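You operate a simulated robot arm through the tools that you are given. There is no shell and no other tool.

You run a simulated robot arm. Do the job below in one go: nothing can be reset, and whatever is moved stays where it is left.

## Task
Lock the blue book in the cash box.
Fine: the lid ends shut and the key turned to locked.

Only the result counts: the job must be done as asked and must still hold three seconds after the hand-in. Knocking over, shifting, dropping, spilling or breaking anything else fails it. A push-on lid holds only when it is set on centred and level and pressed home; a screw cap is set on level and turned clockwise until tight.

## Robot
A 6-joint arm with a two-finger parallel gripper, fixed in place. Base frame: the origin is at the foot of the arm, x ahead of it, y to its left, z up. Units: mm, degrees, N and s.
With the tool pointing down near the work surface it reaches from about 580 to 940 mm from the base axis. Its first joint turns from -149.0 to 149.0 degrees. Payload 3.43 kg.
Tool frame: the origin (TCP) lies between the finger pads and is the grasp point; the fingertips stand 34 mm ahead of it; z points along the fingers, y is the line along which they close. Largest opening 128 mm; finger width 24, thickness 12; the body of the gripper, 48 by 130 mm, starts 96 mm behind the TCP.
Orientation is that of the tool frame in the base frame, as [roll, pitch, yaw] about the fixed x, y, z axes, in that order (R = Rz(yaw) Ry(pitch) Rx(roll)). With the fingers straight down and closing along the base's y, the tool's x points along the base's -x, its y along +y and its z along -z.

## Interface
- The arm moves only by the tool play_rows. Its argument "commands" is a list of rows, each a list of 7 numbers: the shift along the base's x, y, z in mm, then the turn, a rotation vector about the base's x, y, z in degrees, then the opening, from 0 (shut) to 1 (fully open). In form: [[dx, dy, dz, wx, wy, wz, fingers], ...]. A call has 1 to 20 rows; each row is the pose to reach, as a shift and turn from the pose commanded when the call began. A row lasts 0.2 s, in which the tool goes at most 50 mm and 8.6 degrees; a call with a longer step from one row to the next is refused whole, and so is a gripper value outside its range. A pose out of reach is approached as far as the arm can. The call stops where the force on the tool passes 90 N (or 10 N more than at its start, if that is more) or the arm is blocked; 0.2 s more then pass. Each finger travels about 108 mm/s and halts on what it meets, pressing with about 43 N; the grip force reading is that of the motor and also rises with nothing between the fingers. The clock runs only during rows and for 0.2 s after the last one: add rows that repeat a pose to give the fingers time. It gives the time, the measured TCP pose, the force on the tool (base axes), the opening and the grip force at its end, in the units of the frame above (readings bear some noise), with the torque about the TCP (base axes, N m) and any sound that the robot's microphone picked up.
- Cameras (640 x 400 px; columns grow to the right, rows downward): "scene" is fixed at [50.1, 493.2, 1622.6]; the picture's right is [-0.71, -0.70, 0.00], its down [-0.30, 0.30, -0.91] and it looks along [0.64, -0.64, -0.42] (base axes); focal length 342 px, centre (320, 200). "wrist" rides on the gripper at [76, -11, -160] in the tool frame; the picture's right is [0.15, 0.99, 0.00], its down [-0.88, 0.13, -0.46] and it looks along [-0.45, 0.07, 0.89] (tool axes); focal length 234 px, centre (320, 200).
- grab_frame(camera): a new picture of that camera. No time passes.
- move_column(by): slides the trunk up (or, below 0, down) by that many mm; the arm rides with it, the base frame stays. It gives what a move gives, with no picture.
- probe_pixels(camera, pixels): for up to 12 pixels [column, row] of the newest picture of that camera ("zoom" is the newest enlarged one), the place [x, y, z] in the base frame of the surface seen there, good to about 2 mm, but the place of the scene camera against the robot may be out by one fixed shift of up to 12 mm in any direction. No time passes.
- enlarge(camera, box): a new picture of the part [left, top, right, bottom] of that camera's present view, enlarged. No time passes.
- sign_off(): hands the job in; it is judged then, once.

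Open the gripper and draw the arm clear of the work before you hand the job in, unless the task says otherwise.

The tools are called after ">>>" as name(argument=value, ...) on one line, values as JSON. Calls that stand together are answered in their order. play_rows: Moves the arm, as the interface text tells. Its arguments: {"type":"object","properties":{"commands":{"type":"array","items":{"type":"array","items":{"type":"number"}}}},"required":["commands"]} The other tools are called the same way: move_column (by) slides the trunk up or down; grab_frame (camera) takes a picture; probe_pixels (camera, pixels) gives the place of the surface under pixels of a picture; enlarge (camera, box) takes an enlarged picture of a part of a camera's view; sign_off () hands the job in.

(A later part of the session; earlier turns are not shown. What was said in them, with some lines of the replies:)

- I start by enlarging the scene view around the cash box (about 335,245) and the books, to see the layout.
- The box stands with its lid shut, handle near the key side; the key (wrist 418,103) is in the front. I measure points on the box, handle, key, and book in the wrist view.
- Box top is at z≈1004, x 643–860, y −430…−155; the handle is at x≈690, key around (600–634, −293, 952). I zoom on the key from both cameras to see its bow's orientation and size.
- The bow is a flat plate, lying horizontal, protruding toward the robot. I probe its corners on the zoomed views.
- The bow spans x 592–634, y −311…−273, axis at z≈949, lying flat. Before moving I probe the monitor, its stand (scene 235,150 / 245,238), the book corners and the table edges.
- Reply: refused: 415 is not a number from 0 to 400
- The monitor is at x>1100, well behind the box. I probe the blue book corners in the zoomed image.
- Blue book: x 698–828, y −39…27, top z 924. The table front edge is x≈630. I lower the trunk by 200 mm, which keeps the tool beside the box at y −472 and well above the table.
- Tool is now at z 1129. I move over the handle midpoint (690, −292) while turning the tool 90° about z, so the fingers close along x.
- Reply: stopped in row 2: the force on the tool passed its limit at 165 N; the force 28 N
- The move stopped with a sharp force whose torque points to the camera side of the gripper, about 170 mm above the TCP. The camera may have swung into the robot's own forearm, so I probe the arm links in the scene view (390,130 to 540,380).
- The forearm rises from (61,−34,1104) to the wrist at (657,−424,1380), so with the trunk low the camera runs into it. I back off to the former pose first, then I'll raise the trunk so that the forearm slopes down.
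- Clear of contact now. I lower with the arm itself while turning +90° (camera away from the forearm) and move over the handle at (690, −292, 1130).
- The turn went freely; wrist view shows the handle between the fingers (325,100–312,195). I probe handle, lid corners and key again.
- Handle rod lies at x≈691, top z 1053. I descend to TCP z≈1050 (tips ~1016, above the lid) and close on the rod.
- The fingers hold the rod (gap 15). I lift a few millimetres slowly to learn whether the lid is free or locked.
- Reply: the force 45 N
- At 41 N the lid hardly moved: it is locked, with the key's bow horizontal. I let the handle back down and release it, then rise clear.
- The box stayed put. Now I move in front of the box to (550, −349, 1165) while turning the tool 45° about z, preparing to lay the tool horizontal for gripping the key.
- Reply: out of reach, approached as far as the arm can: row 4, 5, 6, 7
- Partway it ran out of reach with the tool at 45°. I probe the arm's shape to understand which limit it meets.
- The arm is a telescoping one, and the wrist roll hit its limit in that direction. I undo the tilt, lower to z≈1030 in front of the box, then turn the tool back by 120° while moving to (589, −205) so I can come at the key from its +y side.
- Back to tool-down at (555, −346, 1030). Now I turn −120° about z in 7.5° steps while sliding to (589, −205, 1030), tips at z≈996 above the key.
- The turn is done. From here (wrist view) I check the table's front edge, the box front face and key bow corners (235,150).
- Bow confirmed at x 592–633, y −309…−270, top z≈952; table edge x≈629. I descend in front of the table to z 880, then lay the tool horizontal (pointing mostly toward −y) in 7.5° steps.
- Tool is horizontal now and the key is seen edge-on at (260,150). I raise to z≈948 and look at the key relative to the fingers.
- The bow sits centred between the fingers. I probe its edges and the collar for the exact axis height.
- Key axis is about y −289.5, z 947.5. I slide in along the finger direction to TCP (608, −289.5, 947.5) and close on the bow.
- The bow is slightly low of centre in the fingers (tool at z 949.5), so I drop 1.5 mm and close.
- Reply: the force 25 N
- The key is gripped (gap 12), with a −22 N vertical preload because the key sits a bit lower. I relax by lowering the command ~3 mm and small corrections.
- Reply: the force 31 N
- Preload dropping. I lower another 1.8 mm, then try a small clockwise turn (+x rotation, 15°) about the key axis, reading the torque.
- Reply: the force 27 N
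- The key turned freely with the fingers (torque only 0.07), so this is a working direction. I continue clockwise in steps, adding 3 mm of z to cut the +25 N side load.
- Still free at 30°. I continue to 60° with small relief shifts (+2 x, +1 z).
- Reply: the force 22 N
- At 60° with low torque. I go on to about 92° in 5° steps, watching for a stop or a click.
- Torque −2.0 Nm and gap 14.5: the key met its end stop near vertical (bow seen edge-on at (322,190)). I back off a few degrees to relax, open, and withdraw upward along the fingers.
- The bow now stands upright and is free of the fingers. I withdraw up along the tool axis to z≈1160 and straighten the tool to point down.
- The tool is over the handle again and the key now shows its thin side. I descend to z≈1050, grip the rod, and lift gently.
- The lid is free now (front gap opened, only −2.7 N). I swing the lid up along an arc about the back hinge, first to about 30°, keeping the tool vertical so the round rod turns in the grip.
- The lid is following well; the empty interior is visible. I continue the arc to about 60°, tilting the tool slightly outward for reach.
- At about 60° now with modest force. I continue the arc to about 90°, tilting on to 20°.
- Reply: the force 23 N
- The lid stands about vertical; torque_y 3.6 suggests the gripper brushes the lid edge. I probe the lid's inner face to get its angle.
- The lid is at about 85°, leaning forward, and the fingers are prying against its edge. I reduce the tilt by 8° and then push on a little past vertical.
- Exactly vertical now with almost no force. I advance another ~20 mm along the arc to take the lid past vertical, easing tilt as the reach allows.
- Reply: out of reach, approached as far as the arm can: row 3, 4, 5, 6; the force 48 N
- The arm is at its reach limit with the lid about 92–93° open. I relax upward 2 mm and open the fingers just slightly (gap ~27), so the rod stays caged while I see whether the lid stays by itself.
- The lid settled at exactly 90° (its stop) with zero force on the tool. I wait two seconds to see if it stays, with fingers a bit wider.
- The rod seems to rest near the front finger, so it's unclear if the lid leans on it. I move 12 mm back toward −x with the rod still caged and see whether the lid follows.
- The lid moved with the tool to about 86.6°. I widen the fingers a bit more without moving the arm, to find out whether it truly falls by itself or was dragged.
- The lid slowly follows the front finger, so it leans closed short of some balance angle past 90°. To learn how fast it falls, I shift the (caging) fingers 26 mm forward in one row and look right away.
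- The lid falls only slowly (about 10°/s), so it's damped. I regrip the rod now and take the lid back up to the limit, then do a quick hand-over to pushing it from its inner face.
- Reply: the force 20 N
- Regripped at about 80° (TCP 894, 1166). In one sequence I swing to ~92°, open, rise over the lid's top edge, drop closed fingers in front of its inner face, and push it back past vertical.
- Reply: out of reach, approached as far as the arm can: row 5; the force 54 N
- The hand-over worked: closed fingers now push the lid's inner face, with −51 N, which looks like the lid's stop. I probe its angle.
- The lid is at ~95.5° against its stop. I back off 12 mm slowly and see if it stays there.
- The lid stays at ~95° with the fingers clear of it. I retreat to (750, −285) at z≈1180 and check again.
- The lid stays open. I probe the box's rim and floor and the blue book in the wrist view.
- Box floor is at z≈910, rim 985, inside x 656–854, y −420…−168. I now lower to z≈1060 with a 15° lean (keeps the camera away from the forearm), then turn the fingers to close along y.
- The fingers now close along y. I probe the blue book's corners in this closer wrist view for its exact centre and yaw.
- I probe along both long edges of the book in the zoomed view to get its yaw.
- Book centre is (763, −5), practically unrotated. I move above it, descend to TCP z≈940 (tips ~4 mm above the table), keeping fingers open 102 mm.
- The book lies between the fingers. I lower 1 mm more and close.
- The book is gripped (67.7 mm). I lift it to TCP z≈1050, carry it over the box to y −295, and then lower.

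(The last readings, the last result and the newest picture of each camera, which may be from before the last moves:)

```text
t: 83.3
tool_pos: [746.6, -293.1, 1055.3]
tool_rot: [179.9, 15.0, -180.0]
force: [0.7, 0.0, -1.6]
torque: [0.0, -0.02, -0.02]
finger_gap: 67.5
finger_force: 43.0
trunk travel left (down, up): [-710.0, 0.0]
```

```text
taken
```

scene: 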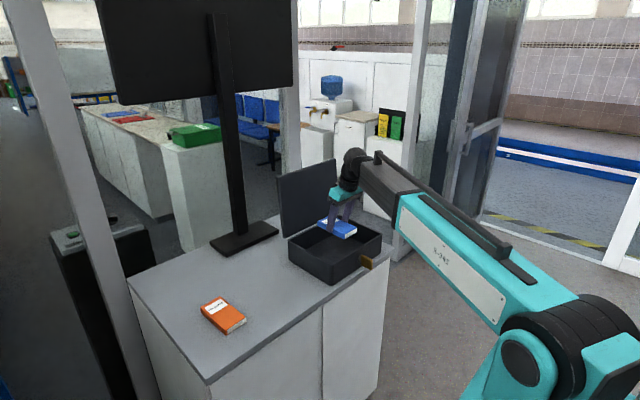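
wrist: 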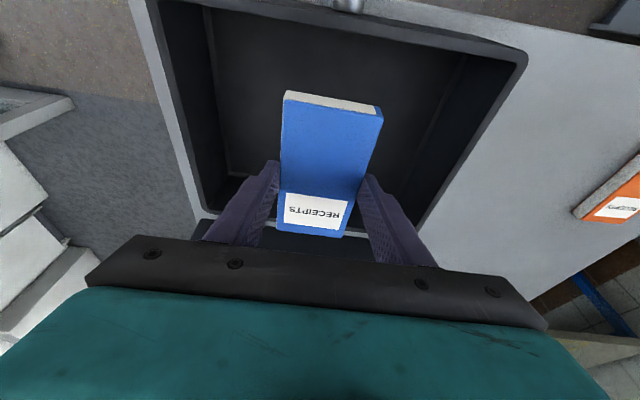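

The book is level above the open box. I lower it to TCP z≈953 so that it rests on the floor, slowing at the end.

>>> play_rows(commands=[[0, 0, -30, 0, 0, 0, 0.3], [0, 0, -60, 0, 0, 0, 0.3], [0, 0, -85, 0, 0, 0, 0.3], [0, 0, -95, 0, 0, 0, 0.3], [0, 0, -99, 0, 0, 0, 0.3], [0, 0, -102, 0, 0, 0, 0.3], [0, 0, -102, 0, 0, 0, 0.3]])

>>> grab_frame(camera="wrist")

```text
t: 85.0
tool_pos: [749.2, -295.3, 953.2]
tool_rot: [-179.9, 15.0, -179.8]
force: [0.5, 0.4, -1.2]
torque: [0.03, 0.01, -0.01]
finger_gap: 67.6
finger_force: 43.0
trunk travel left (down, up): [-710.0, 0.0]
```

```text
taken
```

wrist: 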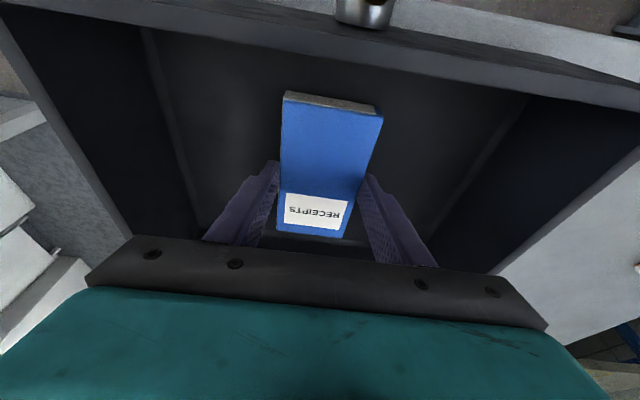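

No floor contact yet (−1.2 N). I lower in 1 mm steps until it touches.

>>> play_rows(commands=[[0, 0, -1, 0, 0, 0, 0.3], [0, 0, -2, 0, 0, 0, 0.3], [0, 0, -3, 0, 0, 0, 0.3], [0, 0, -3, 0, 0, 0, 0.3]])

```text
t: 86.0
tool_pos: [748.2, -294.8, 949.3]
tool_rot: [180.0, 14.9, -179.9]
force: [-0.1, 0.4, 1.9]
torque: [-0.04, 0.01, -0.06]
finger_gap: 67.2
finger_force: 43.2
trunk travel left (down, up): [-710.0, 0.0]
```

Light contact now (+1.9 N). I open the fingers and rise straight out of the box.

>>> play_rows(commands=[[0, 0, 0, 0, 0, 0, 0.56], [0, 0, 0, 0, 0, 0, 0.65], [0, 0, 0, 0, 0, 0, 0.7], [0, 0, 0, 0, 0, 0, 0.7], [0, 0, 30, 0, 0, 0, 0.7], [0, 0, 70, 0, 0, 0, 0.7], [0, 0, 105, 0, 0, 0, 0.7], [0, 0, 105, 0, 0, 0, 0.7]])

>>> grab_frame(camera="wrist")

>>> grab_frame(camera="scene")

```text
t: 87.8
tool_pos: [747.2, -294.5, 1056.6]
tool_rot: [179.8, 15.0, -179.9]
force: [0.1, 0.1, 0.1]
torque: [0.0, 0.03, 0.0]
finger_gap: 89.6
finger_force: 0.2
trunk travel left (down, up): [-710.0, 0.0]
```

```text
taken
```

wrist: 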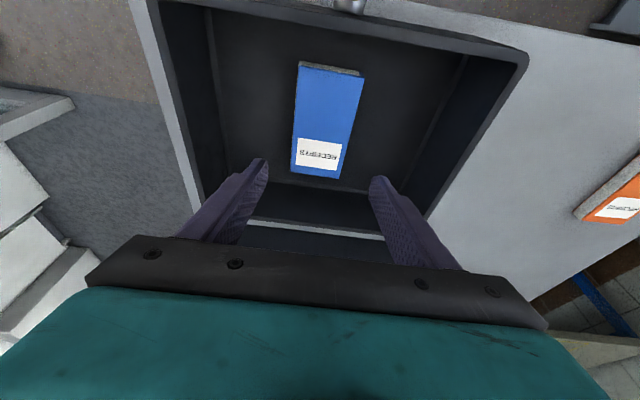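

```text
taken
```

scene: 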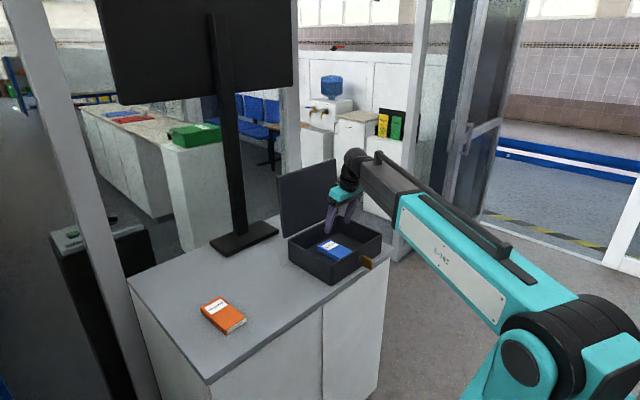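

The book lies flat inside the box and the lid still stands. To close it, I turn the fingers back to close along x (rotating about the leaned tool axis) so I can straddle the lid's top edge.

>>> play_rows(commands=[[0, 0, 0, -1.94, 0, 7.24, 0.7], [0, 0, 0, -3.88, 0, 14.49, 0.7], [0, 0, 0, -5.82, 0, 21.73, 0.7], [0, 0, 0, -7.76, 0, 28.98, 0.7], [0, 0, 0, -9.7, 0, 36.2, 0.7], [0, 0, 0, -11.65, 0, 43.47, 0.7], [0, 0, 0, -13.6, 0, 50.7, 0.7], [0, 0, 0, -15.5, 0, 57.95, 0.7], [0, 0, 20, -17.47, 0, 65.2, 0.7], [0, 0, 40, -19.4, 0, 72.4, 0.7], [0, 0, 60, -21.35, 0, 79.7, 0.7], [0, 0, 80, -23.3, 0, 86.9, 0.7], [0, 0, 80, -23.3, 0, 86.9, 0.7]])

>>> play_rows(commands=[[0, 0, 40, 0, 3, 0, 0.7], [0, 0, 85, 0, 6, 0, 0.7], [0, 0, 130, 0, 10, 0, 0.7], [0, 0, 145, 0, 10, 0, 0.7], [0, 0, 145, 0, 10, 0, 0.7]])

>>> grab_frame(camera="wrist")

>>> enlarge(camera="scene", box=[240, 130, 420, 290])

```text
t: 90.5
tool_pos: [749.1, -293.8, 1133.7]
tool_rot: [-165.1, 0.0, -89.9]
force: [0.0, -0.2, -0.2]
torque: [0.02, 0.0, 0.01]
finger_gap: 89.6
finger_force: 0.0
trunk travel left (down, up): [-710.0, 0.0]
```

```text
t: 91.8
tool_pos: [748.3, -294.1, 1281.9]
tool_rot: [-175.0, 0.0, -90.0]
force: [0.8, -0.3, 0.3]
torque: [-0.02, 0.01, 0.03]
finger_gap: 89.6
finger_force: 0.1
trunk travel left (down, up): [-710.0, 0.0]
```

```text
taken
```

wrist: 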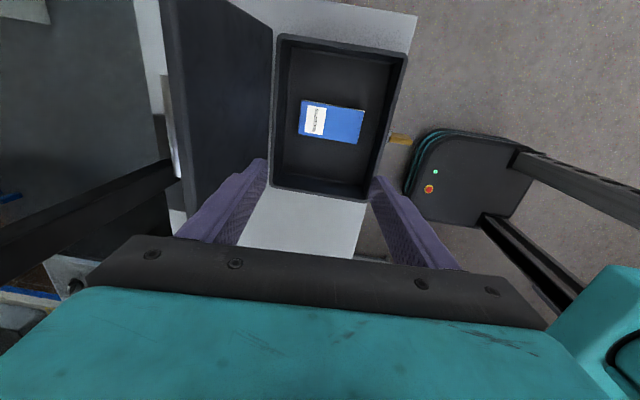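

```text
2.50 times, centred on (330, 210) of scene
```

zoom: 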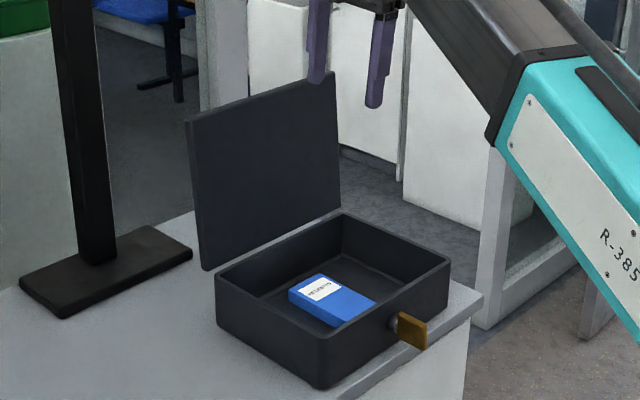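

The book is in and the lid stands. I probe the lid's top edge in the wrist view (around 175–200, 60–200) to place the fingers on both sides.

>>> probe_pixels(camera="wrist", pixels=[[172, 60], [178, 100], [182, 150], [190, 120], [200, 120], [188, 180], [165, 60], [185, 60], [220, 120], [195, 200], [160, 90], [175, 130]])

>>> enlarge(camera="wrist", box=[120, 0, 300, 220])

```text
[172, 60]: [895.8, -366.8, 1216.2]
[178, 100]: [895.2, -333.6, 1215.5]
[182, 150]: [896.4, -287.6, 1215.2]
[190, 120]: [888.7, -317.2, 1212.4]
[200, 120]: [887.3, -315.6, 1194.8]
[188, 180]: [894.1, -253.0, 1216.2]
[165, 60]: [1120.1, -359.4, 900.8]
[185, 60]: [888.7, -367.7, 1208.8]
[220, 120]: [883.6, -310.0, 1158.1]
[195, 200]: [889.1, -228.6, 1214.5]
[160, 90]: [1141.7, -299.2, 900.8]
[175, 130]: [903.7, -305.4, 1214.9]
```

```text
1.82 times, centred on (210, 110) of wrist
```

zoom: 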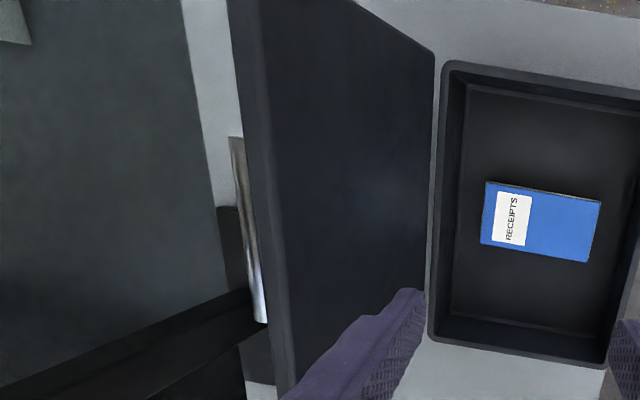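

Lid top edge spans x 888–904 at z 1215. I move to x≈870 with a 90 mm gap (rear finger inner face at ~918) and lower to tips z≈1195, straddling the edge.

>>> play_rows(commands=[[40, 0, -5, 0, 0, 0, 0.7], [80, 0, -10, 0, 0, 0, 0.7], [110, 0, -15, 0, 0, 0, 0.7], [122, 0, -15, 0, 0, 0, 0.7], [122, 0, -15, 0, 0, 0, 0.7], [122, 0, -35, 0, 0, 0, 0.7], [122, 0, -52, 0, 0, 0, 0.7], [122, 0, -52, 0, 0, 0, 0.7]])

>>> grab_frame(camera="wrist")

>>> enlarge(camera="scene", box=[240, 130, 420, 290])

```text
t: 93.5
tool_pos: [871.9, -294.7, 1226.3]
tool_rot: [-175.1, -0.1, -90.0]
force: [0.0, 0.0, -0.7]
torque: [0.0, 0.01, 0.01]
finger_gap: 89.7
finger_force: 0.1
trunk travel left (down, up): [-710.0, 0.0]
```

```text
taken
```

wrist: 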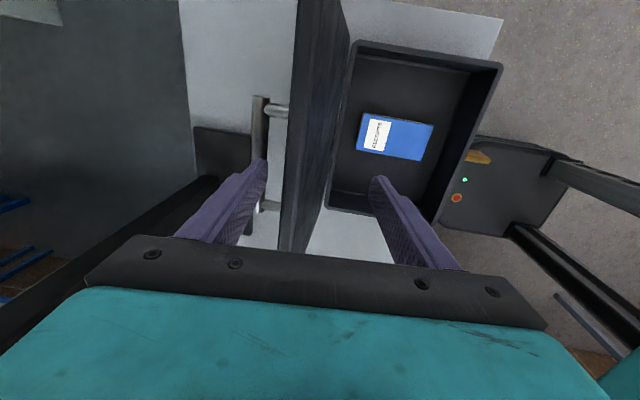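

```text
2.50 times, centred on (330, 210) of scene
```

zoom: 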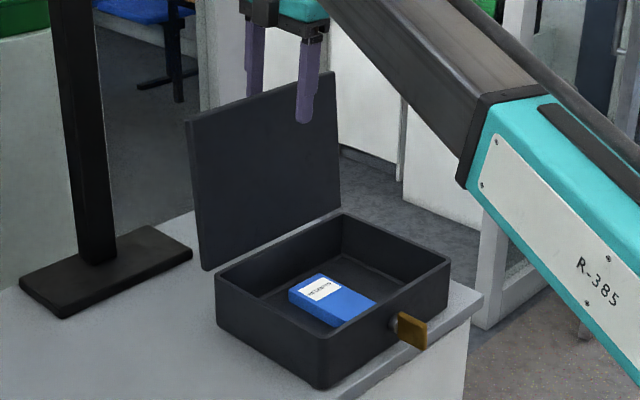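

The lid edge is between the fingers. I narrow the gap to ~62 mm and pull toward −x by 45 mm so the rear finger tips the lid past balance, to lean on the front finger.

>>> play_rows(commands=[[0, 0, 0, 0, 0, 0, 0.55], [0, 0, 0, 0, 0, 0, 0.48], [-5, 0, 0, 0, 0, 0, 0.48], [-11, 0, 0, 0, 0, 0, 0.48], [-17, 0, 0, 0, 0, 0, 0.48], [-23, 0, 0, 0, 0, 0, 0.48], [-29, 0, 0, 0, 0, 0, 0.48], [-35, 0, 0, 0, 0, 0, 0.48], [-40, 0, 0, 0, 0, 0, 0.48], [-45, 0, 0, 0, 0, 0, 0.48], [-45, 0, 0, 0, 0, 0, 0.48], [-45, 0, 0, 0, 0, 0, 0.48]])

>>> grab_frame(camera="wrist")

>>> enlarge(camera="scene", box=[240, 130, 420, 290])

```text
t: 96.2
tool_pos: [826.3, -296.1, 1228.5]
tool_rot: [-175.1, 0.0, -90.0]
force: [0.8, 0.5, -0.1]
torque: [0.01, 0.02, 0.0]
finger_gap: 61.6
finger_force: 0.0
trunk travel left (down, up): [-710.0, 0.0]
```

```text
taken
```

wrist: 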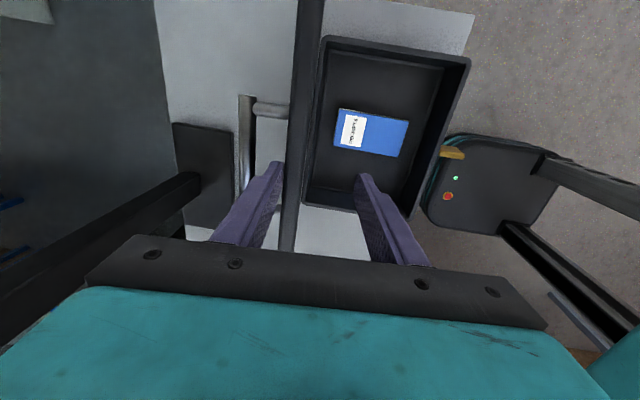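

```text
2.50 times, centred on (330, 210) of scene
```

zoom: 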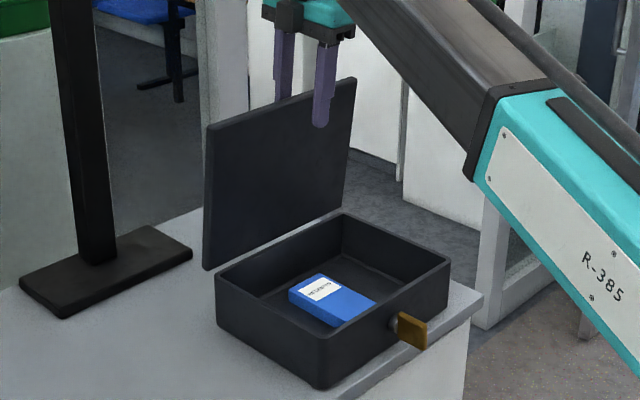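

The lid is at ~84°, touching the rear finger rather than falling quickly. I continue along the arc to about 65° and look again.

>>> play_rows(commands=[[-9, 0, -3, 0, 0, 0, 0.48], [-18, 0, -7, 0, 0, 0, 0.48], [-27, 0, -11, 0, 0, 0, 0.48], [-36, 0, -15, 0, 0, 0, 0.48], [-46, 0, -19, 0, 0, 0, 0.48], [-56, 0, -23, 0, 0, 0, 0.48], [-65, 0, -26, 0, 0, 0, 0.48], [-73, 0, -29, 0, 0, 0, 0.48], [-73, 0, -29, 0, 0, 0, 0.48]])

>>> grab_frame(camera="wrist")

>>> enlarge(camera="scene", box=[240, 130, 420, 290])

```text
t: 98.2
tool_pos: [752.7, -295.7, 1197.9]
tool_rot: [-175.2, 0.0, -90.0]
force: [0.9, -0.4, 0.7]
torque: [0.0, -0.01, 0.01]
finger_gap: 61.8
finger_force: 0.5
trunk travel left (down, up): [-710.0, 0.0]
```

```text
taken
```

wrist: 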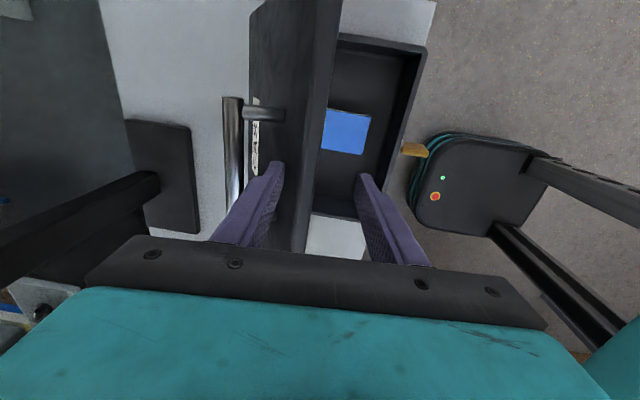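

```text
2.50 times, centred on (330, 210) of scene
```

zoom: 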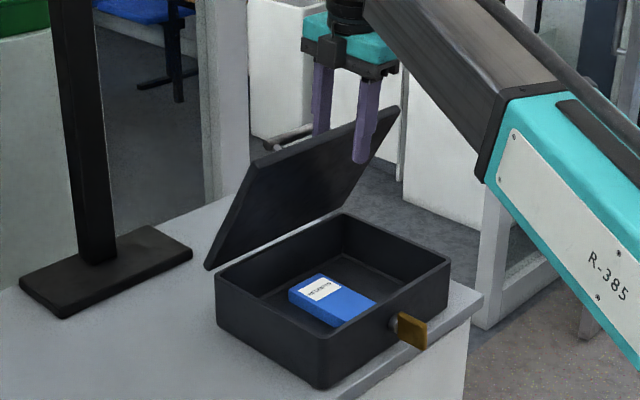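

The lid is around 65° between the fingers. I wait briefly to see whether it falls on its own or holds by friction.

>>> play_rows(commands=[[0, 0, 0, 0, 0, 0, 0.48], [0, 0, 0, 0, 0, 0, 0.48], [0, 0, 0, 0, 0, 0, 0.48], [0, 0, 0, 0, 0, 0, 0.48]])

>>> grab_frame(camera="wrist")

```text
t: 99.2
tool_pos: [753.1, -294.2, 1196.3]
tool_rot: [-175.1, 0.0, -90.0]
force: [-0.5, 0.1, 0.5]
torque: [0.01, 0.04, -0.02]
finger_gap: 61.5
finger_force: 0.1
trunk travel left (down, up): [-710.0, 0.0]
```

```text
taken
```

wrist: 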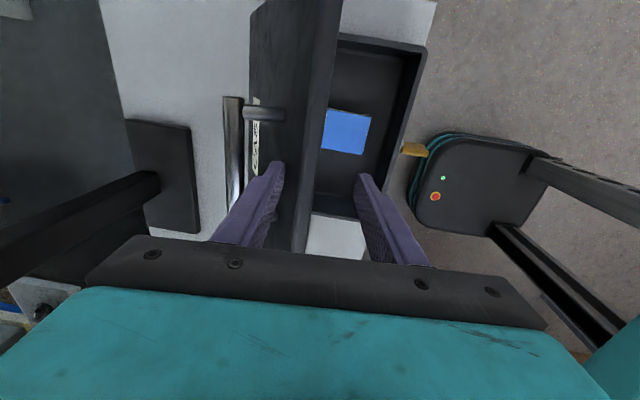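

The lid stays put by hinge friction at ~65°, so I can simply push it down. I continue the arc with the rear finger to about 25°.

>>> play_rows(commands=[[-12, 0, 0, 0, 0, 0, 0.48], [-23, 0, -1, 0, 0, 0, 0.48], [-34, 0, -2, 0, 0, 0, 0.48], [-45, 0, -9, 0, 0, 0, 0.48], [-55, 0, -17, 0, 0, 0, 0.48], [-65, 0, -25, 0, 0, 0, 0.48], [-74, 0, -34, 0, 0, 0, 0.48], [-83, 0, -43, 0, 0, 0, 0.48], [-91, 0, -53, 0, 0, 0, 0.48], [-99, 0, -63, 0, 0, 0, 0.48], [-106, 0, -73, 0, 0, 0, 0.48], [-113, 0, -84, 0, 0, 0, 0.48], [-113, 0, -84, 0, 0, 0, 0.48]])

>>> grab_frame(camera="wrist")

>>> enlarge(camera="scene", box=[240, 130, 420, 290])

```text
t: 102.0
tool_pos: [640.7, -293.6, 1114.4]
tool_rot: [-174.9, -0.1, -90.0]
force: [0.4, -0.1, 0.5]
torque: [-0.01, -0.03, -0.01]
finger_gap: 61.4
finger_force: 0.1
trunk travel left (down, up): [-710.0, 0.0]
```

```text
taken
```

wrist: 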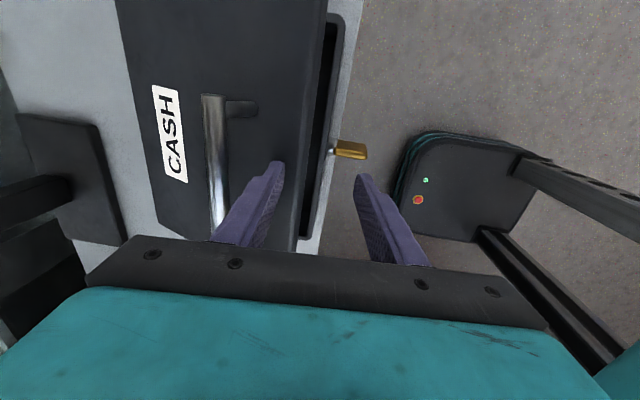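

```text
2.50 times, centred on (330, 210) of scene
```

zoom: 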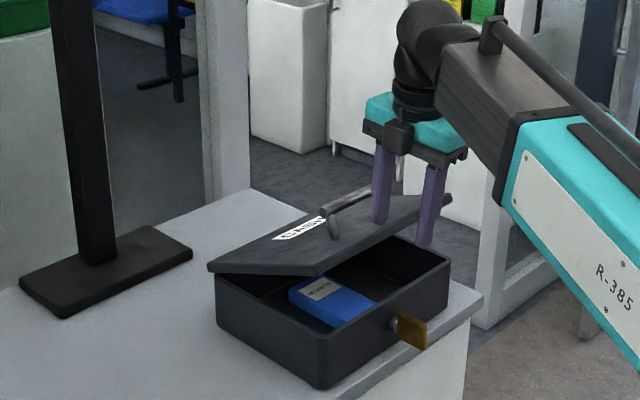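

The lid is at ~25° and holding, the book visible inside. I press it down with the rear fingertip just behind its front edge, shifting 12 mm toward −x so the finger clears the handle rod.

>>> play_rows(commands=[[-6, 0, -12, 0, 0, 0, 0.48], [-12, 0, -25, 0, 0, 0, 0.48], [-12, 0, -38, 0, 0, 0, 0.48], [-12, 0, -50, 0, 0, 0, 0.48], [-12, 0, -60, 0, 0, 0, 0.48], [-12, 0, -68, 0, 0, 0, 0.48], [-12, 0, -74, 0, 0, 0, 0.48], [-12, 0, -78, 0, 0, 0, 0.48], [-12, 0, -78, 0, 0, 0, 0.48]])

>>> grab_frame(camera="wrist")

>>> enlarge(camera="scene", box=[270, 190, 420, 290])

```text
t: 104.0
tool_pos: [629.5, -293.6, 1035.7]
tool_rot: [-175.1, 0.0, -90.0]
force: [0.1, -0.3, -0.8]
torque: [0.01, 0.0, 0.01]
finger_gap: 61.3
finger_force: 0.0
trunk travel left (down, up): [-710.0, 0.0]
```

```text
taken
```

wrist: 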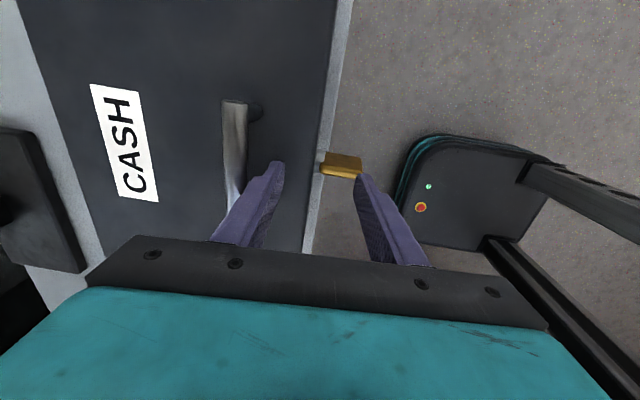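

```text
4.00 times, centred on (345, 240) of scene
```

zoom: 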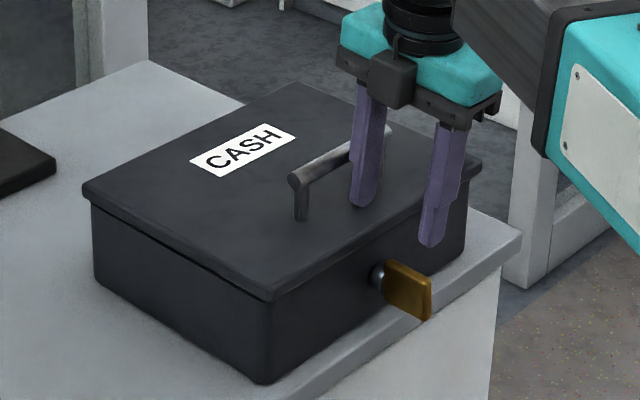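

The lid looks nearly shut. I press down a further few millimetres until I feel resistance, then check the lid height.

>>> play_rows(commands=[[0, 0, -2, 0, 0, 0, 0.48], [0, 0, -4, 0, 0, 0, 0.48], [0, 0, -6, 0, 0, 0, 0.48], [0, 0, -6, 0, 0, 0, 0.48]])

>>> grab_frame(camera="wrist")

>>> probe_pixels(camera="wrist", pixels=[[325, 40], [310, 150], [290, 200], [180, 60], [60, 40], [110, 210], [235, 130], [325, 120], [345, 165], [340, 158], [200, 120], [295, 100]])

```text
t: 105.0
tool_pos: [629.0, -294.3, 1034.0]
tool_rot: [-174.8, -0.1, -89.9]
force: [0.2, 2.8, 34.6]
torque: [0.16, -1.24, 0.17]
finger_gap: 63.4
finger_force: 1.6
trunk travel left (down, up): [-710.0, 0.0]
```

```text
taken
```

wrist: 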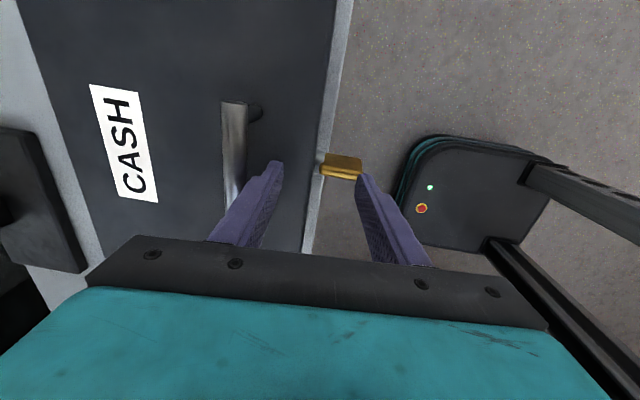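

```text
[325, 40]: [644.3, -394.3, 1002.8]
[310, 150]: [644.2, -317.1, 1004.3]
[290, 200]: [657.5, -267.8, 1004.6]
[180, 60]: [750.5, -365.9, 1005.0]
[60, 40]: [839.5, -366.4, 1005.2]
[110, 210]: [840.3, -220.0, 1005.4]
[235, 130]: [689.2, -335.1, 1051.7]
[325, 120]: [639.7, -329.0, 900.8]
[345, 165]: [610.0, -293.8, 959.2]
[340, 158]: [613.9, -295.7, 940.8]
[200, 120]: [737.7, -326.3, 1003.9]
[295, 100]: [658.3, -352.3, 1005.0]
```

The lid is shut at z≈1004 (as originally) under 35 N of press. I rise, lean the tool to 15°, and turn it so the fingers close along y above the key.

>>> play_rows(commands=[[0, 0, 10, 0, 0, 0, 0.48], [-8, 0, 45, 0, -3, 0, 0.48], [-16, 2, 90, 0, -7, 0, 0.48], [-24, 3, 110, 0, -10, 0, 0.45], [-24, 3, 110, 0, -10, 0, 0.4]])

>>> play_rows(commands=[[0, 0, 0, 1.94, 0, -7.24, 0.4], [0, 0, 0, 3.88, 0, -14.49, 0.4], [0, 0, 0, 5.82, 0, -21.73, 0.4], [0, 0, 0, 7.76, 0, -28.98, 0.4], [0, 0, 0, 9.7, 0, -36.2, 0.4], [0, 0, 0, 11.65, 0, -43.47, 0.4], [0, 0, 0, 13.6, 0, -50.7, 0.4], [0, 0, 0, 15.5, 0, -57.95, 0.4], [0, 0, 0, 17.47, 0, -65.2, 0.4], [0, 0, 0, 19.4, 0, -72.4, 0.4], [0, 0, 0, 21.35, 0, -79.7, 0.4], [0, 0, 0, 23.3, 0, -86.9, 0.4], [0, 0, 0, 23.3, 0, -86.9, 0.4]])

>>> grab_frame(camera="wrist")

>>> enlarge(camera="scene", box=[336, 235, 400, 285])

```text
t: 106.2
tool_pos: [603.9, -294.1, 1136.4]
tool_rot: [-165.0, 0.1, -89.9]
force: [-0.2, 0.1, -0.3]
torque: [0.02, 0.0, 0.05]
finger_gap: 51.2
finger_force: 0.2
trunk travel left (down, up): [-710.0, 0.0]
```

```text
t: 109.0
tool_pos: [606.0, -292.1, 1139.1]
tool_rot: [179.8, 15.0, 179.9]
force: [0.0, 0.5, -0.2]
torque: [-0.03, -0.02, 0.02]
finger_gap: 51.2
finger_force: 0.1
trunk travel left (down, up): [-710.0, 0.0]
```

```text
taken
```

wrist: 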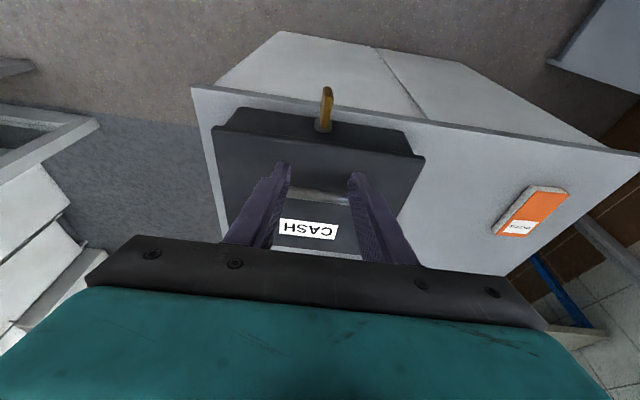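

```text
8.00 times, centred on (368, 260) of scene
```

zoom: 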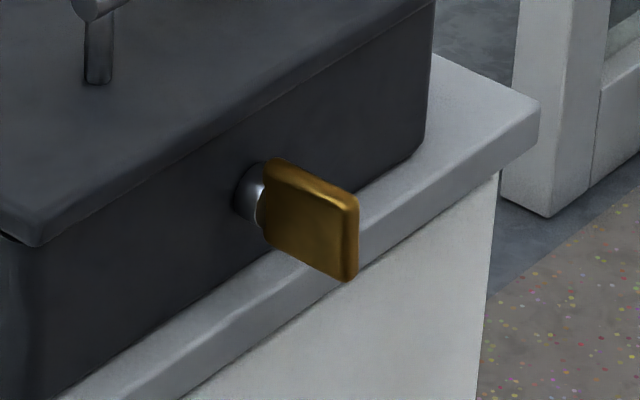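

The key's bow is upright. I descend to z≈1000 straight above it and look at it between the fingers.

>>> play_rows(commands=[[0, 1, -40, 0, 0, 0, 0.4], [0, 1, -85, 0, 0, 0, 0.4], [0, 1, -125, 0, 0, 0, 0.4], [0, 1, -139, 0, 0, 0, 0.4], [0, 1, -139, 0, 0, 0, 0.4]])

>>> enlarge(camera="wrist", box=[240, 80, 400, 220])

>>> probe_pixels(camera="zoom", pixels=[[320, 100], [330, 150], [325, 200], [310, 150], [350, 150], [320, 230]])

```text
t: 110.2
tool_pos: [604.2, -291.3, 1000.4]
tool_rot: [-180.0, 15.0, -179.9]
force: [-0.4, -0.5, 0.4]
torque: [-0.02, 0.02, -0.01]
finger_gap: 51.4
finger_force: 0.1
trunk travel left (down, up): [-710.0, 0.0]
```

```text
2.86 times, centred on (320, 150) of wrist
```

zoom: 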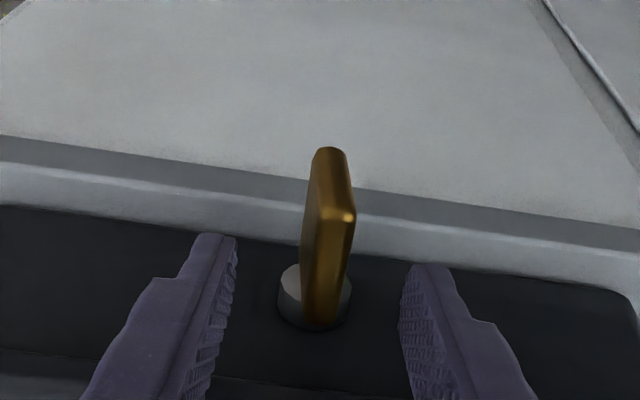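

```text
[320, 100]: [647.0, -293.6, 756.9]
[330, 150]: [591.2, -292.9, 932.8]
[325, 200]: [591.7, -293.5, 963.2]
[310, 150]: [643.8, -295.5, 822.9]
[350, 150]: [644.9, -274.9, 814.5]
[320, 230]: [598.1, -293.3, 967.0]
```

The bow stands centred between the fingers. I descend to (609, −290.5, 947) and close on it.

>>> play_rows(commands=[[2, 0.5, -20, 0, 0, 0, 0.4], [4, 0.5, -40, 0, 0, 0, 0.4], [5, 0.5, -53, 0, 0, 0, 0.4], [5, 0.5, -53, 0, 0, 0, 0.25], [5, 0.5, -53, 0, 0, 0, 0.12], [5, 0.5, -53, 0, 0, 0, 0], [5, 0.5, -53, 0, 0, 0, 0], [5, 0.5, -53, 0, 0, 0, 0]])

>>> enlarge(camera="wrist", box=[240, 80, 400, 220])

```text
t: 112.0
tool_pos: [609.8, -290.3, 948.3]
tool_rot: [-180.0, 15.1, -179.9]
force: [-1.3, -2.5, -3.9]
torque: [-2.02, -0.44, -0.65]
finger_gap: 15.5
finger_force: 46.0
trunk travel left (down, up): [-710.0, 0.0]
```

```text
2.86 times, centred on (320, 150) of wrist
```

zoom: 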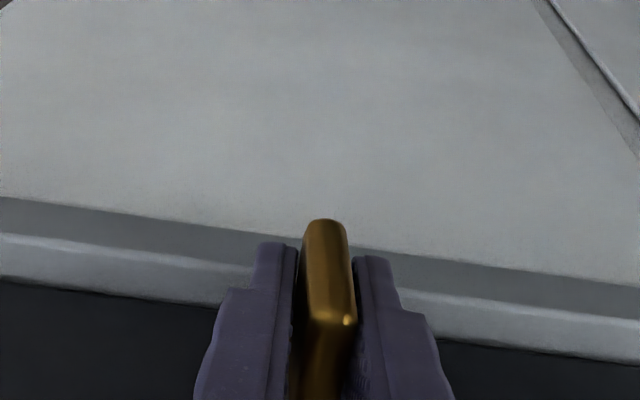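

Gripped, with the key a few degrees short of the tool's angle (torque −2.0 Nm at its unlocked stop). I now turn counter-clockwise (−x rotation) in 5° steps.

>>> play_rows(commands=[[0, 0, 0, -5, 0, 0, 0], [0, 0, 0, -10, 0, 0, 0], [0, 0, 0, -15, 0, 0, 0], [0, 0, 0, -20, 0, 0, 0], [0, 0, 0, -20, 0, 0, 0]])

```text
t: 113.2
tool_pos: [609.9, -288.3, 948.3]
tool_rot: [-159.4, 14.1, -174.8]
force: [-0.1, -2.0, 5.6]
torque: [-0.07, 1.13, -0.94]
finger_gap: 11.8
finger_force: 44.5
trunk travel left (down, up): [-710.0, 0.0]
```

The key follows freely (gap 11.8, torque ~0). I continue another 30° with a small −1 mm y correction toward the axis.

>>> play_rows(commands=[[0, -0.5, 0, -5, 0, 0, 0], [0, -1, 0, -10, 0, 0, 0], [0, -1, 0, -15, 0, 0, 0], [0, -1, 0, -20, 0, 0, 0], [0, -1, 0, -25, 0, 0, 0], [0, -1, 0, -30, 0, 0, 0], [0, -1, 0, -30, 0, 0, 0]])

```text
t: 114.8
tool_pos: [608.4, -288.7, 947.3]
tool_rot: [-129.3, 9.6, -168.4]
force: [-8.0, 24.3, -13.6]
torque: [0.07, -0.99, 0.98]
finger_gap: 12.0
finger_force: 44.5
trunk travel left (down, up): [-710.0, 0.0]
```

At 50°, side load has grown to 24 N, so I shift +2.5 mm y, −1.5 mm z while continuing to turn 25° more.

>>> play_rows(commands=[[0, 1.5, -1, -5, 0, 0, 0], [0, 2.5, -1.5, -10, 0, 0, 0], [0, 2.5, -1.5, -15, 0, 0, 0], [0, 2.5, -1.5, -20, 0, 0, 0], [0, 2.5, -1.5, -25, 0, 0, 0], [0, 2.5, -1.5, -25, 0, 0, 0]])

```text
t: 116.2
tool_pos: [609.1, -288.8, 946.8]
tool_rot: [-104.6, 3.8, -165.5]
force: [-1.3, 19.0, -10.9]
torque: [0.05, -0.55, -0.55]
finger_gap: 12.0
finger_force: 44.8
trunk travel left (down, up): [-710.0, 0.0]
```

At 75° back; torque stays near zero. I turn the remaining 15° and a bit further until the locked stop is felt.

>>> play_rows(commands=[[0, 1.5, -1, -5, 0, 0, 0], [0, 1.5, -1, -10, 0, 0, 0], [0, 1.5, -1, -14, 0, 0, 0], [0, 1.5, -1, -17, 0, 0, 0], [0, 1.5, -1, -17, 0, 0, 0]])

>>> enlarge(camera="wrist", box=[240, 100, 400, 200])

>>> enlarge(camera="scene", box=[320, 220, 416, 290])

```text
t: 117.3
tool_pos: [608.3, -288.6, 946.5]
tool_rot: [-88.1, -0.5, -165.0]
force: [2.2, 6.1, -4.9]
torque: [2.01, -0.23, -0.64]
finger_gap: 12.8
finger_force: 45.1
trunk travel left (down, up): [-710.0, 0.0]
```

```text
4.00 times, centred on (320, 150) of wrist
```

zoom: 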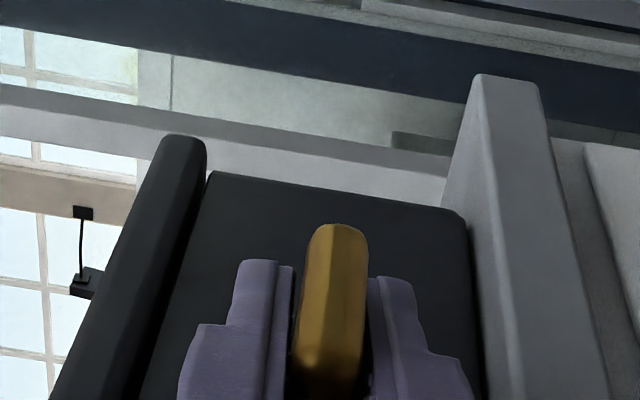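

```text
5.71 times, centred on (368, 255) of scene
```

zoom: 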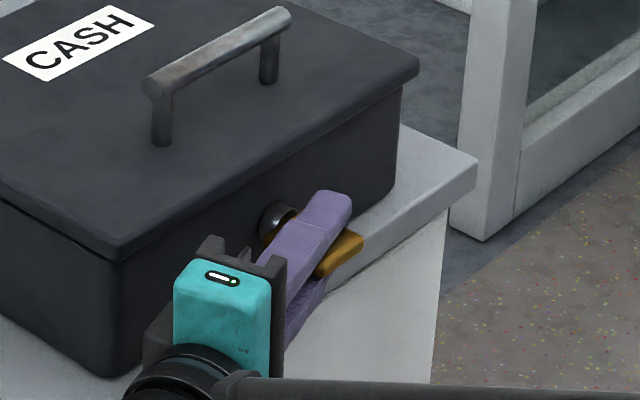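

Torque +2.0 Nm just past horizontal: the key is at its locked stop. I relax the 2° overshoot, open the fingers, and withdraw along the finger axis (toward +y, −x).

>>> play_rows(commands=[[0, 0, 0, 1.5, 0, 0, 0], [0, 0, 0, 1.9, 0, 0, 0.15], [0, 0, 0, 1.9, 0, 0, 0.3], [0, 0, 0, 1.9, 0, 0, 0.4], [0, 0, 0, 1.9, 0, 0, 0.4]])

>>> play_rows(commands=[[-6, 22, 0, 0, 0, 0, 0.4], [-12, 44, 0, 0, 0, 0, 0.4], [-18, 66, 0, 0, 0, 0, 0.4], [-22, 84, 0, 0, 0, 0, 0.4], [-22, 84, 0, 0, 0, 0, 0.4]])

>>> enlarge(camera="wrist", box=[240, 100, 400, 200])

>>> enlarge(camera="scene", box=[320, 220, 416, 290])

```text
t: 118.5
tool_pos: [609.0, -288.6, 946.8]
tool_rot: [-90.1, -0.2, -164.9]
force: [-0.9, 0.1, -0.4]
torque: [0.0, -0.01, -0.01]
finger_gap: 51.2
finger_force: 0.0
trunk travel left (down, up): [-710.0, 0.0]
```

```text
t: 119.8
tool_pos: [584.3, -204.5, 945.2]
tool_rot: [-90.0, -0.1, -165.0]
force: [-0.6, -0.4, -0.1]
torque: [0.0, 0.01, 0.02]
finger_gap: 51.0
finger_force: 0.0
trunk travel left (down, up): [-710.0, 0.0]
```

```text
4.00 times, centred on (320, 150) of wrist
```

zoom: 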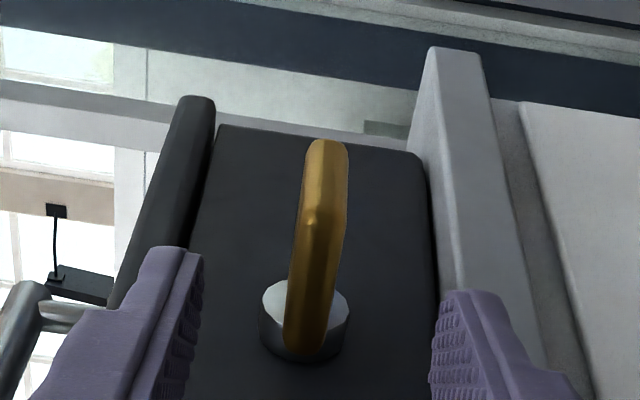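

```text
5.71 times, centred on (368, 255) of scene
```

zoom: 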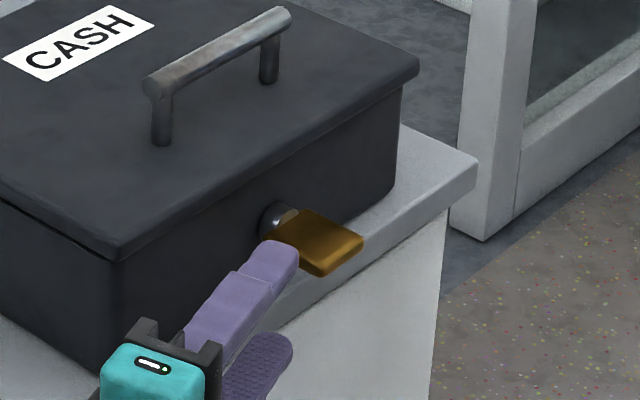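

The key lies horizontal as at the start and the fingers are free. I retrace the earlier path: down to z≈880 in front of the table, tool back to pointing down, then up.

>>> play_rows(commands=[[0, 0, -20, 0, 0, 0, 0.4], [0, 0, -45, 0, 0, 0, 0.4], [0, 0, -65, 0, 0, 0, 0.4], [0, 0, -65, 0, 0, 0, 0.4]])

>>> play_rows(commands=[[0, 0, 0, 7.245, 1.94, 0, 0.4], [0, 0, 0, 14.49, 3.88, 0, 0.4], [0, 0, 0, 21.73, 5.82, 0, 0.4], [0, 0, 0, 28.98, 7.76, 0, 0.4], [0, 0, 0, 36.22, 9.7, 0, 0.4], [0, 0, 0, 43.47, 11.64, 0, 0.4], [0, 0, 0, 50.71, 13.58, 0, 0.4], [0, 0, 0, 57.96, 15.52, 0, 0.4], [0, 0, 0, 65.2, 17.46, 0, 0.4], [0, 0, 0, 72.45, 19.4, 0, 0.4], [0, 0, 0, 79.7, 21.34, 0, 0.4], [0, 0, 0, 86.94, 23.3, 0, 0.4], [0, 0, 0, 86.94, 23.3, 0, 0.4]])

>>> play_rows(commands=[[0, 0, 40, 0, 0, 0, 0.4], [0, 0, 85, 0, 0, 0, 0.4], [0, 0, 130, 0, 0, 0, 0.4], [0, 0, 160, 0, 0, 0, 0.4], [0, 0, 160, 0, 0, 0, 0.4]])

>>> grab_frame(camera="scene")

```text
t: 120.8
tool_pos: [589.4, -204.9, 879.4]
tool_rot: [-90.0, -0.1, -165.0]
force: [-0.7, 0.9, 0.6]
torque: [-0.01, 0.02, 0.03]
finger_gap: 51.3
finger_force: 0.0
trunk travel left (down, up): [-710.0, 0.0]
```

```text
t: 123.5
tool_pos: [587.8, -202.7, 881.0]
tool_rot: [179.9, -0.1, -164.9]
force: [-0.3, 0.3, -0.3]
torque: [0.0, 0.02, -0.01]
finger_gap: 51.2
finger_force: 0.0
trunk travel left (down, up): [-710.0, 0.0]
```

```text
t: 124.8
tool_pos: [589.0, -206.1, 1041.7]
tool_rot: [180.0, 0.0, -164.9]
force: [-0.7, -0.6, 0.1]
torque: [0.02, -0.01, 0.02]
finger_gap: 51.1
finger_force: 0.2
trunk travel left (down, up): [-710.0, 0.0]
```

```text
taken
```

scene: 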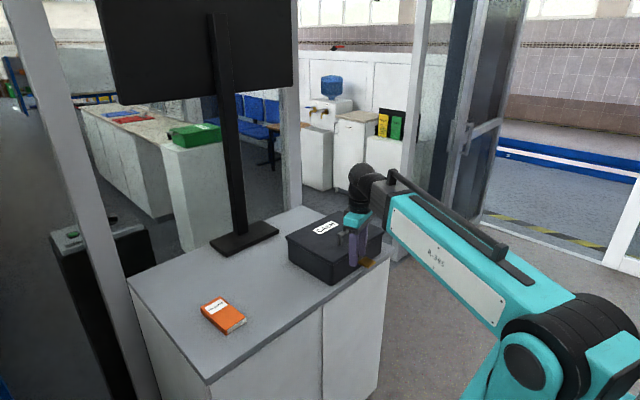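

Tool is down and clear. I turn +75° while rising and moving over the handle for a gentle lock check.

>>> play_rows(commands=[[0, -5, 0, 0, 0, 7.5, 0.4], [0, -12, 10, 0, 0, 15, 0.4], [5, -20, 30, 0, 0, 22.5, 0.4], [15, -30, 55, 0, 0, 30, 0.4], [30, -40, 80, 0, 0, 37.5, 0.4], [45, -50, 100, 0, 0, 45, 0.4], [60, -60, 110, 0, 0, 52.5, 0.4], [75, -70, 110, 0, 0, 60, 0.4], [90, -80, 110, 0, 0, 67.5, 0.4], [101, -86, 110, 0, 0, 75, 0.4], [101, -86, 110, 0, 0, 75, 0.4]])

>>> grab_frame(camera="wrist")

>>> probe_pixels(camera="wrist", pixels=[[327, 105], [320, 150], [314, 190], [197, 205], [332, 225], [365, 145], [200, 50], [350, 60]])

```text
t: 127.2
tool_pos: [687.4, -289.6, 1151.9]
tool_rot: [180.0, 0.0, -89.8]
force: [0.2, -0.4, -0.1]
torque: [0.0, -0.03, 0.0]
finger_gap: 51.1
finger_force: 0.1
trunk travel left (down, up): [-710.0, 0.0]
```

```text
taken
```

wrist: 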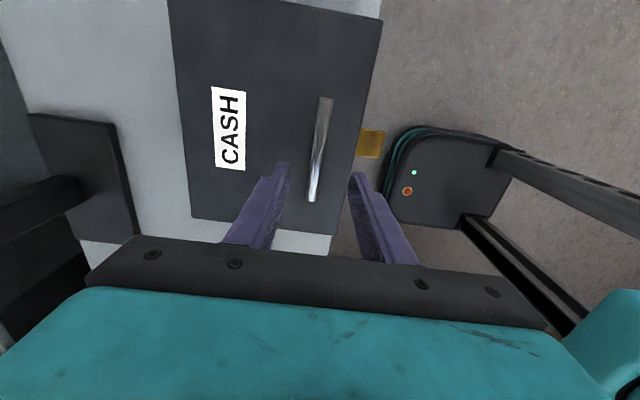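

```text
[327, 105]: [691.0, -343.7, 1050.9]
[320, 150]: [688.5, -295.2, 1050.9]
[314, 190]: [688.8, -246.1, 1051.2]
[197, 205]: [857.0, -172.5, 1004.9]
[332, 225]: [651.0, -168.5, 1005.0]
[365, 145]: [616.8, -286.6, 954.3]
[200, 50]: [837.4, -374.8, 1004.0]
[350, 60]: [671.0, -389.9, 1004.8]
```

The lid is level at z≈1004–1005 and the key lies flat. I grip the handle and lift only ~3 mm to confirm that it resists.

>>> play_rows(commands=[[3, 0, -30, 0, 0, 0, 0.4], [3, 0, -60, 0, 0, 0, 0.4], [3, 0, -85, 0, 0, 0, 0.4], [3, 0, -100, 0, 0, 0, 0.4], [3, 0, -100, 0, 0, 0, 0.2], [3, 0, -100, 0, 0, 0, 0.1], [3, 0, -100, 0, 0, 0, 0], [3, 0, -100, 0, 0, 0, 0], [3, 0, -100, 0, 0, 0, 0]])

>>> play_rows(commands=[[0, 0, 1, 0, 0, 0, 0], [0, 0, 2.5, 0, 0, 0, 0], [0, 0, 4, 0, 0, 0, 0], [0, 0, 4, 0, 0, 0, 0]])

```text
t: 129.2
tool_pos: [689.0, -289.5, 1051.8]
tool_rot: [180.0, 0.0, -90.1]
force: [-6.7, 1.3, -0.7]
torque: [-0.08, 0.14, -1.1]
finger_gap: 15.1
finger_force: 44.6
trunk travel left (down, up): [-710.0, 0.0]
```

```text
t: 130.2
tool_pos: [691.4, -290.0, 1052.6]
tool_rot: [179.5, 0.4, -90.0]
force: [-24.2, 7.2, -41.3]
torque: [0.17, 0.09, -1.09]
finger_gap: 15.4
finger_force: 45.1
trunk travel left (down, up): [-710.0, 0.0]
```

The lift meets 41 N with no motion, as when locked at the start: the lid is locked. I lower back, release the handle, and rise clear.

>>> play_rows(commands=[[0, 0, -2, 0, 0, 0, 0], [0, 0, -4, 0, 0, 0, 0], [0, 0, -4, 0, 0, 0, 0.2], [0, 0, -4, 0, 0, 0, 0.35], [0, 0, -4, 0, 0, 0, 0.4], [0, 0, 25, 0, 0, 0, 0.4], [0, 0, 65, 0, 0, 0, 0.4], [0, 0, 110, 0, 0, 0, 0.4], [0, 0, 150, 0, 0, 0, 0.5], [0, -30, 180, 0, 0, 0, 0.6], [0, -75, 200, 0, 0, 0, 0.6], [0, -120, 200, 0, 0, 0, 0.6], [0, -165, 200, 0, 0, 0, 0.6], [0, -165, 200, 0, 0, 0, 0.6]])

>>> grab_frame(camera="scene")

>>> enlarge(camera="scene", box=[180, 190, 420, 340])

```text
t: 133.2
tool_pos: [689.8, -452.6, 1254.9]
tool_rot: [-180.0, 0.0, -89.9]
force: [-1.2, 0.9, -0.1]
torque: [-0.06, -0.01, -0.01]
finger_gap: 76.8
finger_force: 0.1
trunk travel left (down, up): [-710.0, 0.0]
```

```text
taken
```

scene: 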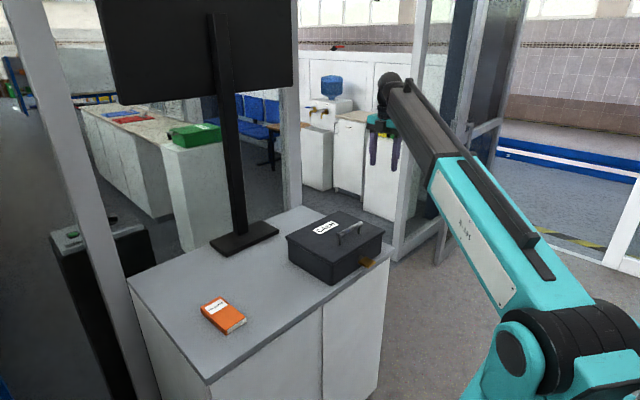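

```text
2.67 times, centred on (300, 265) of scene
```

zoom: 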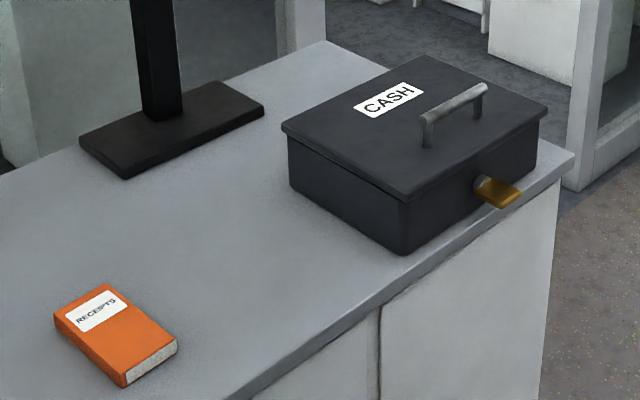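

The box is shut and locked with the key horizontal, the blue book is inside, the orange book and box are unmoved, and the arm is clear. I hand the job in.

>>> sign_off()

```text
The job is handed in.
```

The blue book is inside the cash box, with the lid shut and the key turned to locked. I've handed the job in.

- **Unlocking:** The box was locked when I started. I turned the key a quarter-turn clockwise, opened the lid, put the book flat on the box floor and closed the lid again.
- **Lock check:** I turned the key back to its stop, so it lies horizontal as it did at the start. I then pulled the handle upward. The lid resisted with about 41 N and did not move, the same as when it was locked at the start.
- **Surroundings:** The final picture shows the box and the orange book where they were at the start. The gripper is open and the arm is clear of the table.
- **Early stop:** The first arm move stopped on a 165 N force. The likely cause is the wrist camera touching the robot's own forearm. I backed off straight away and nothing on the table was involved.
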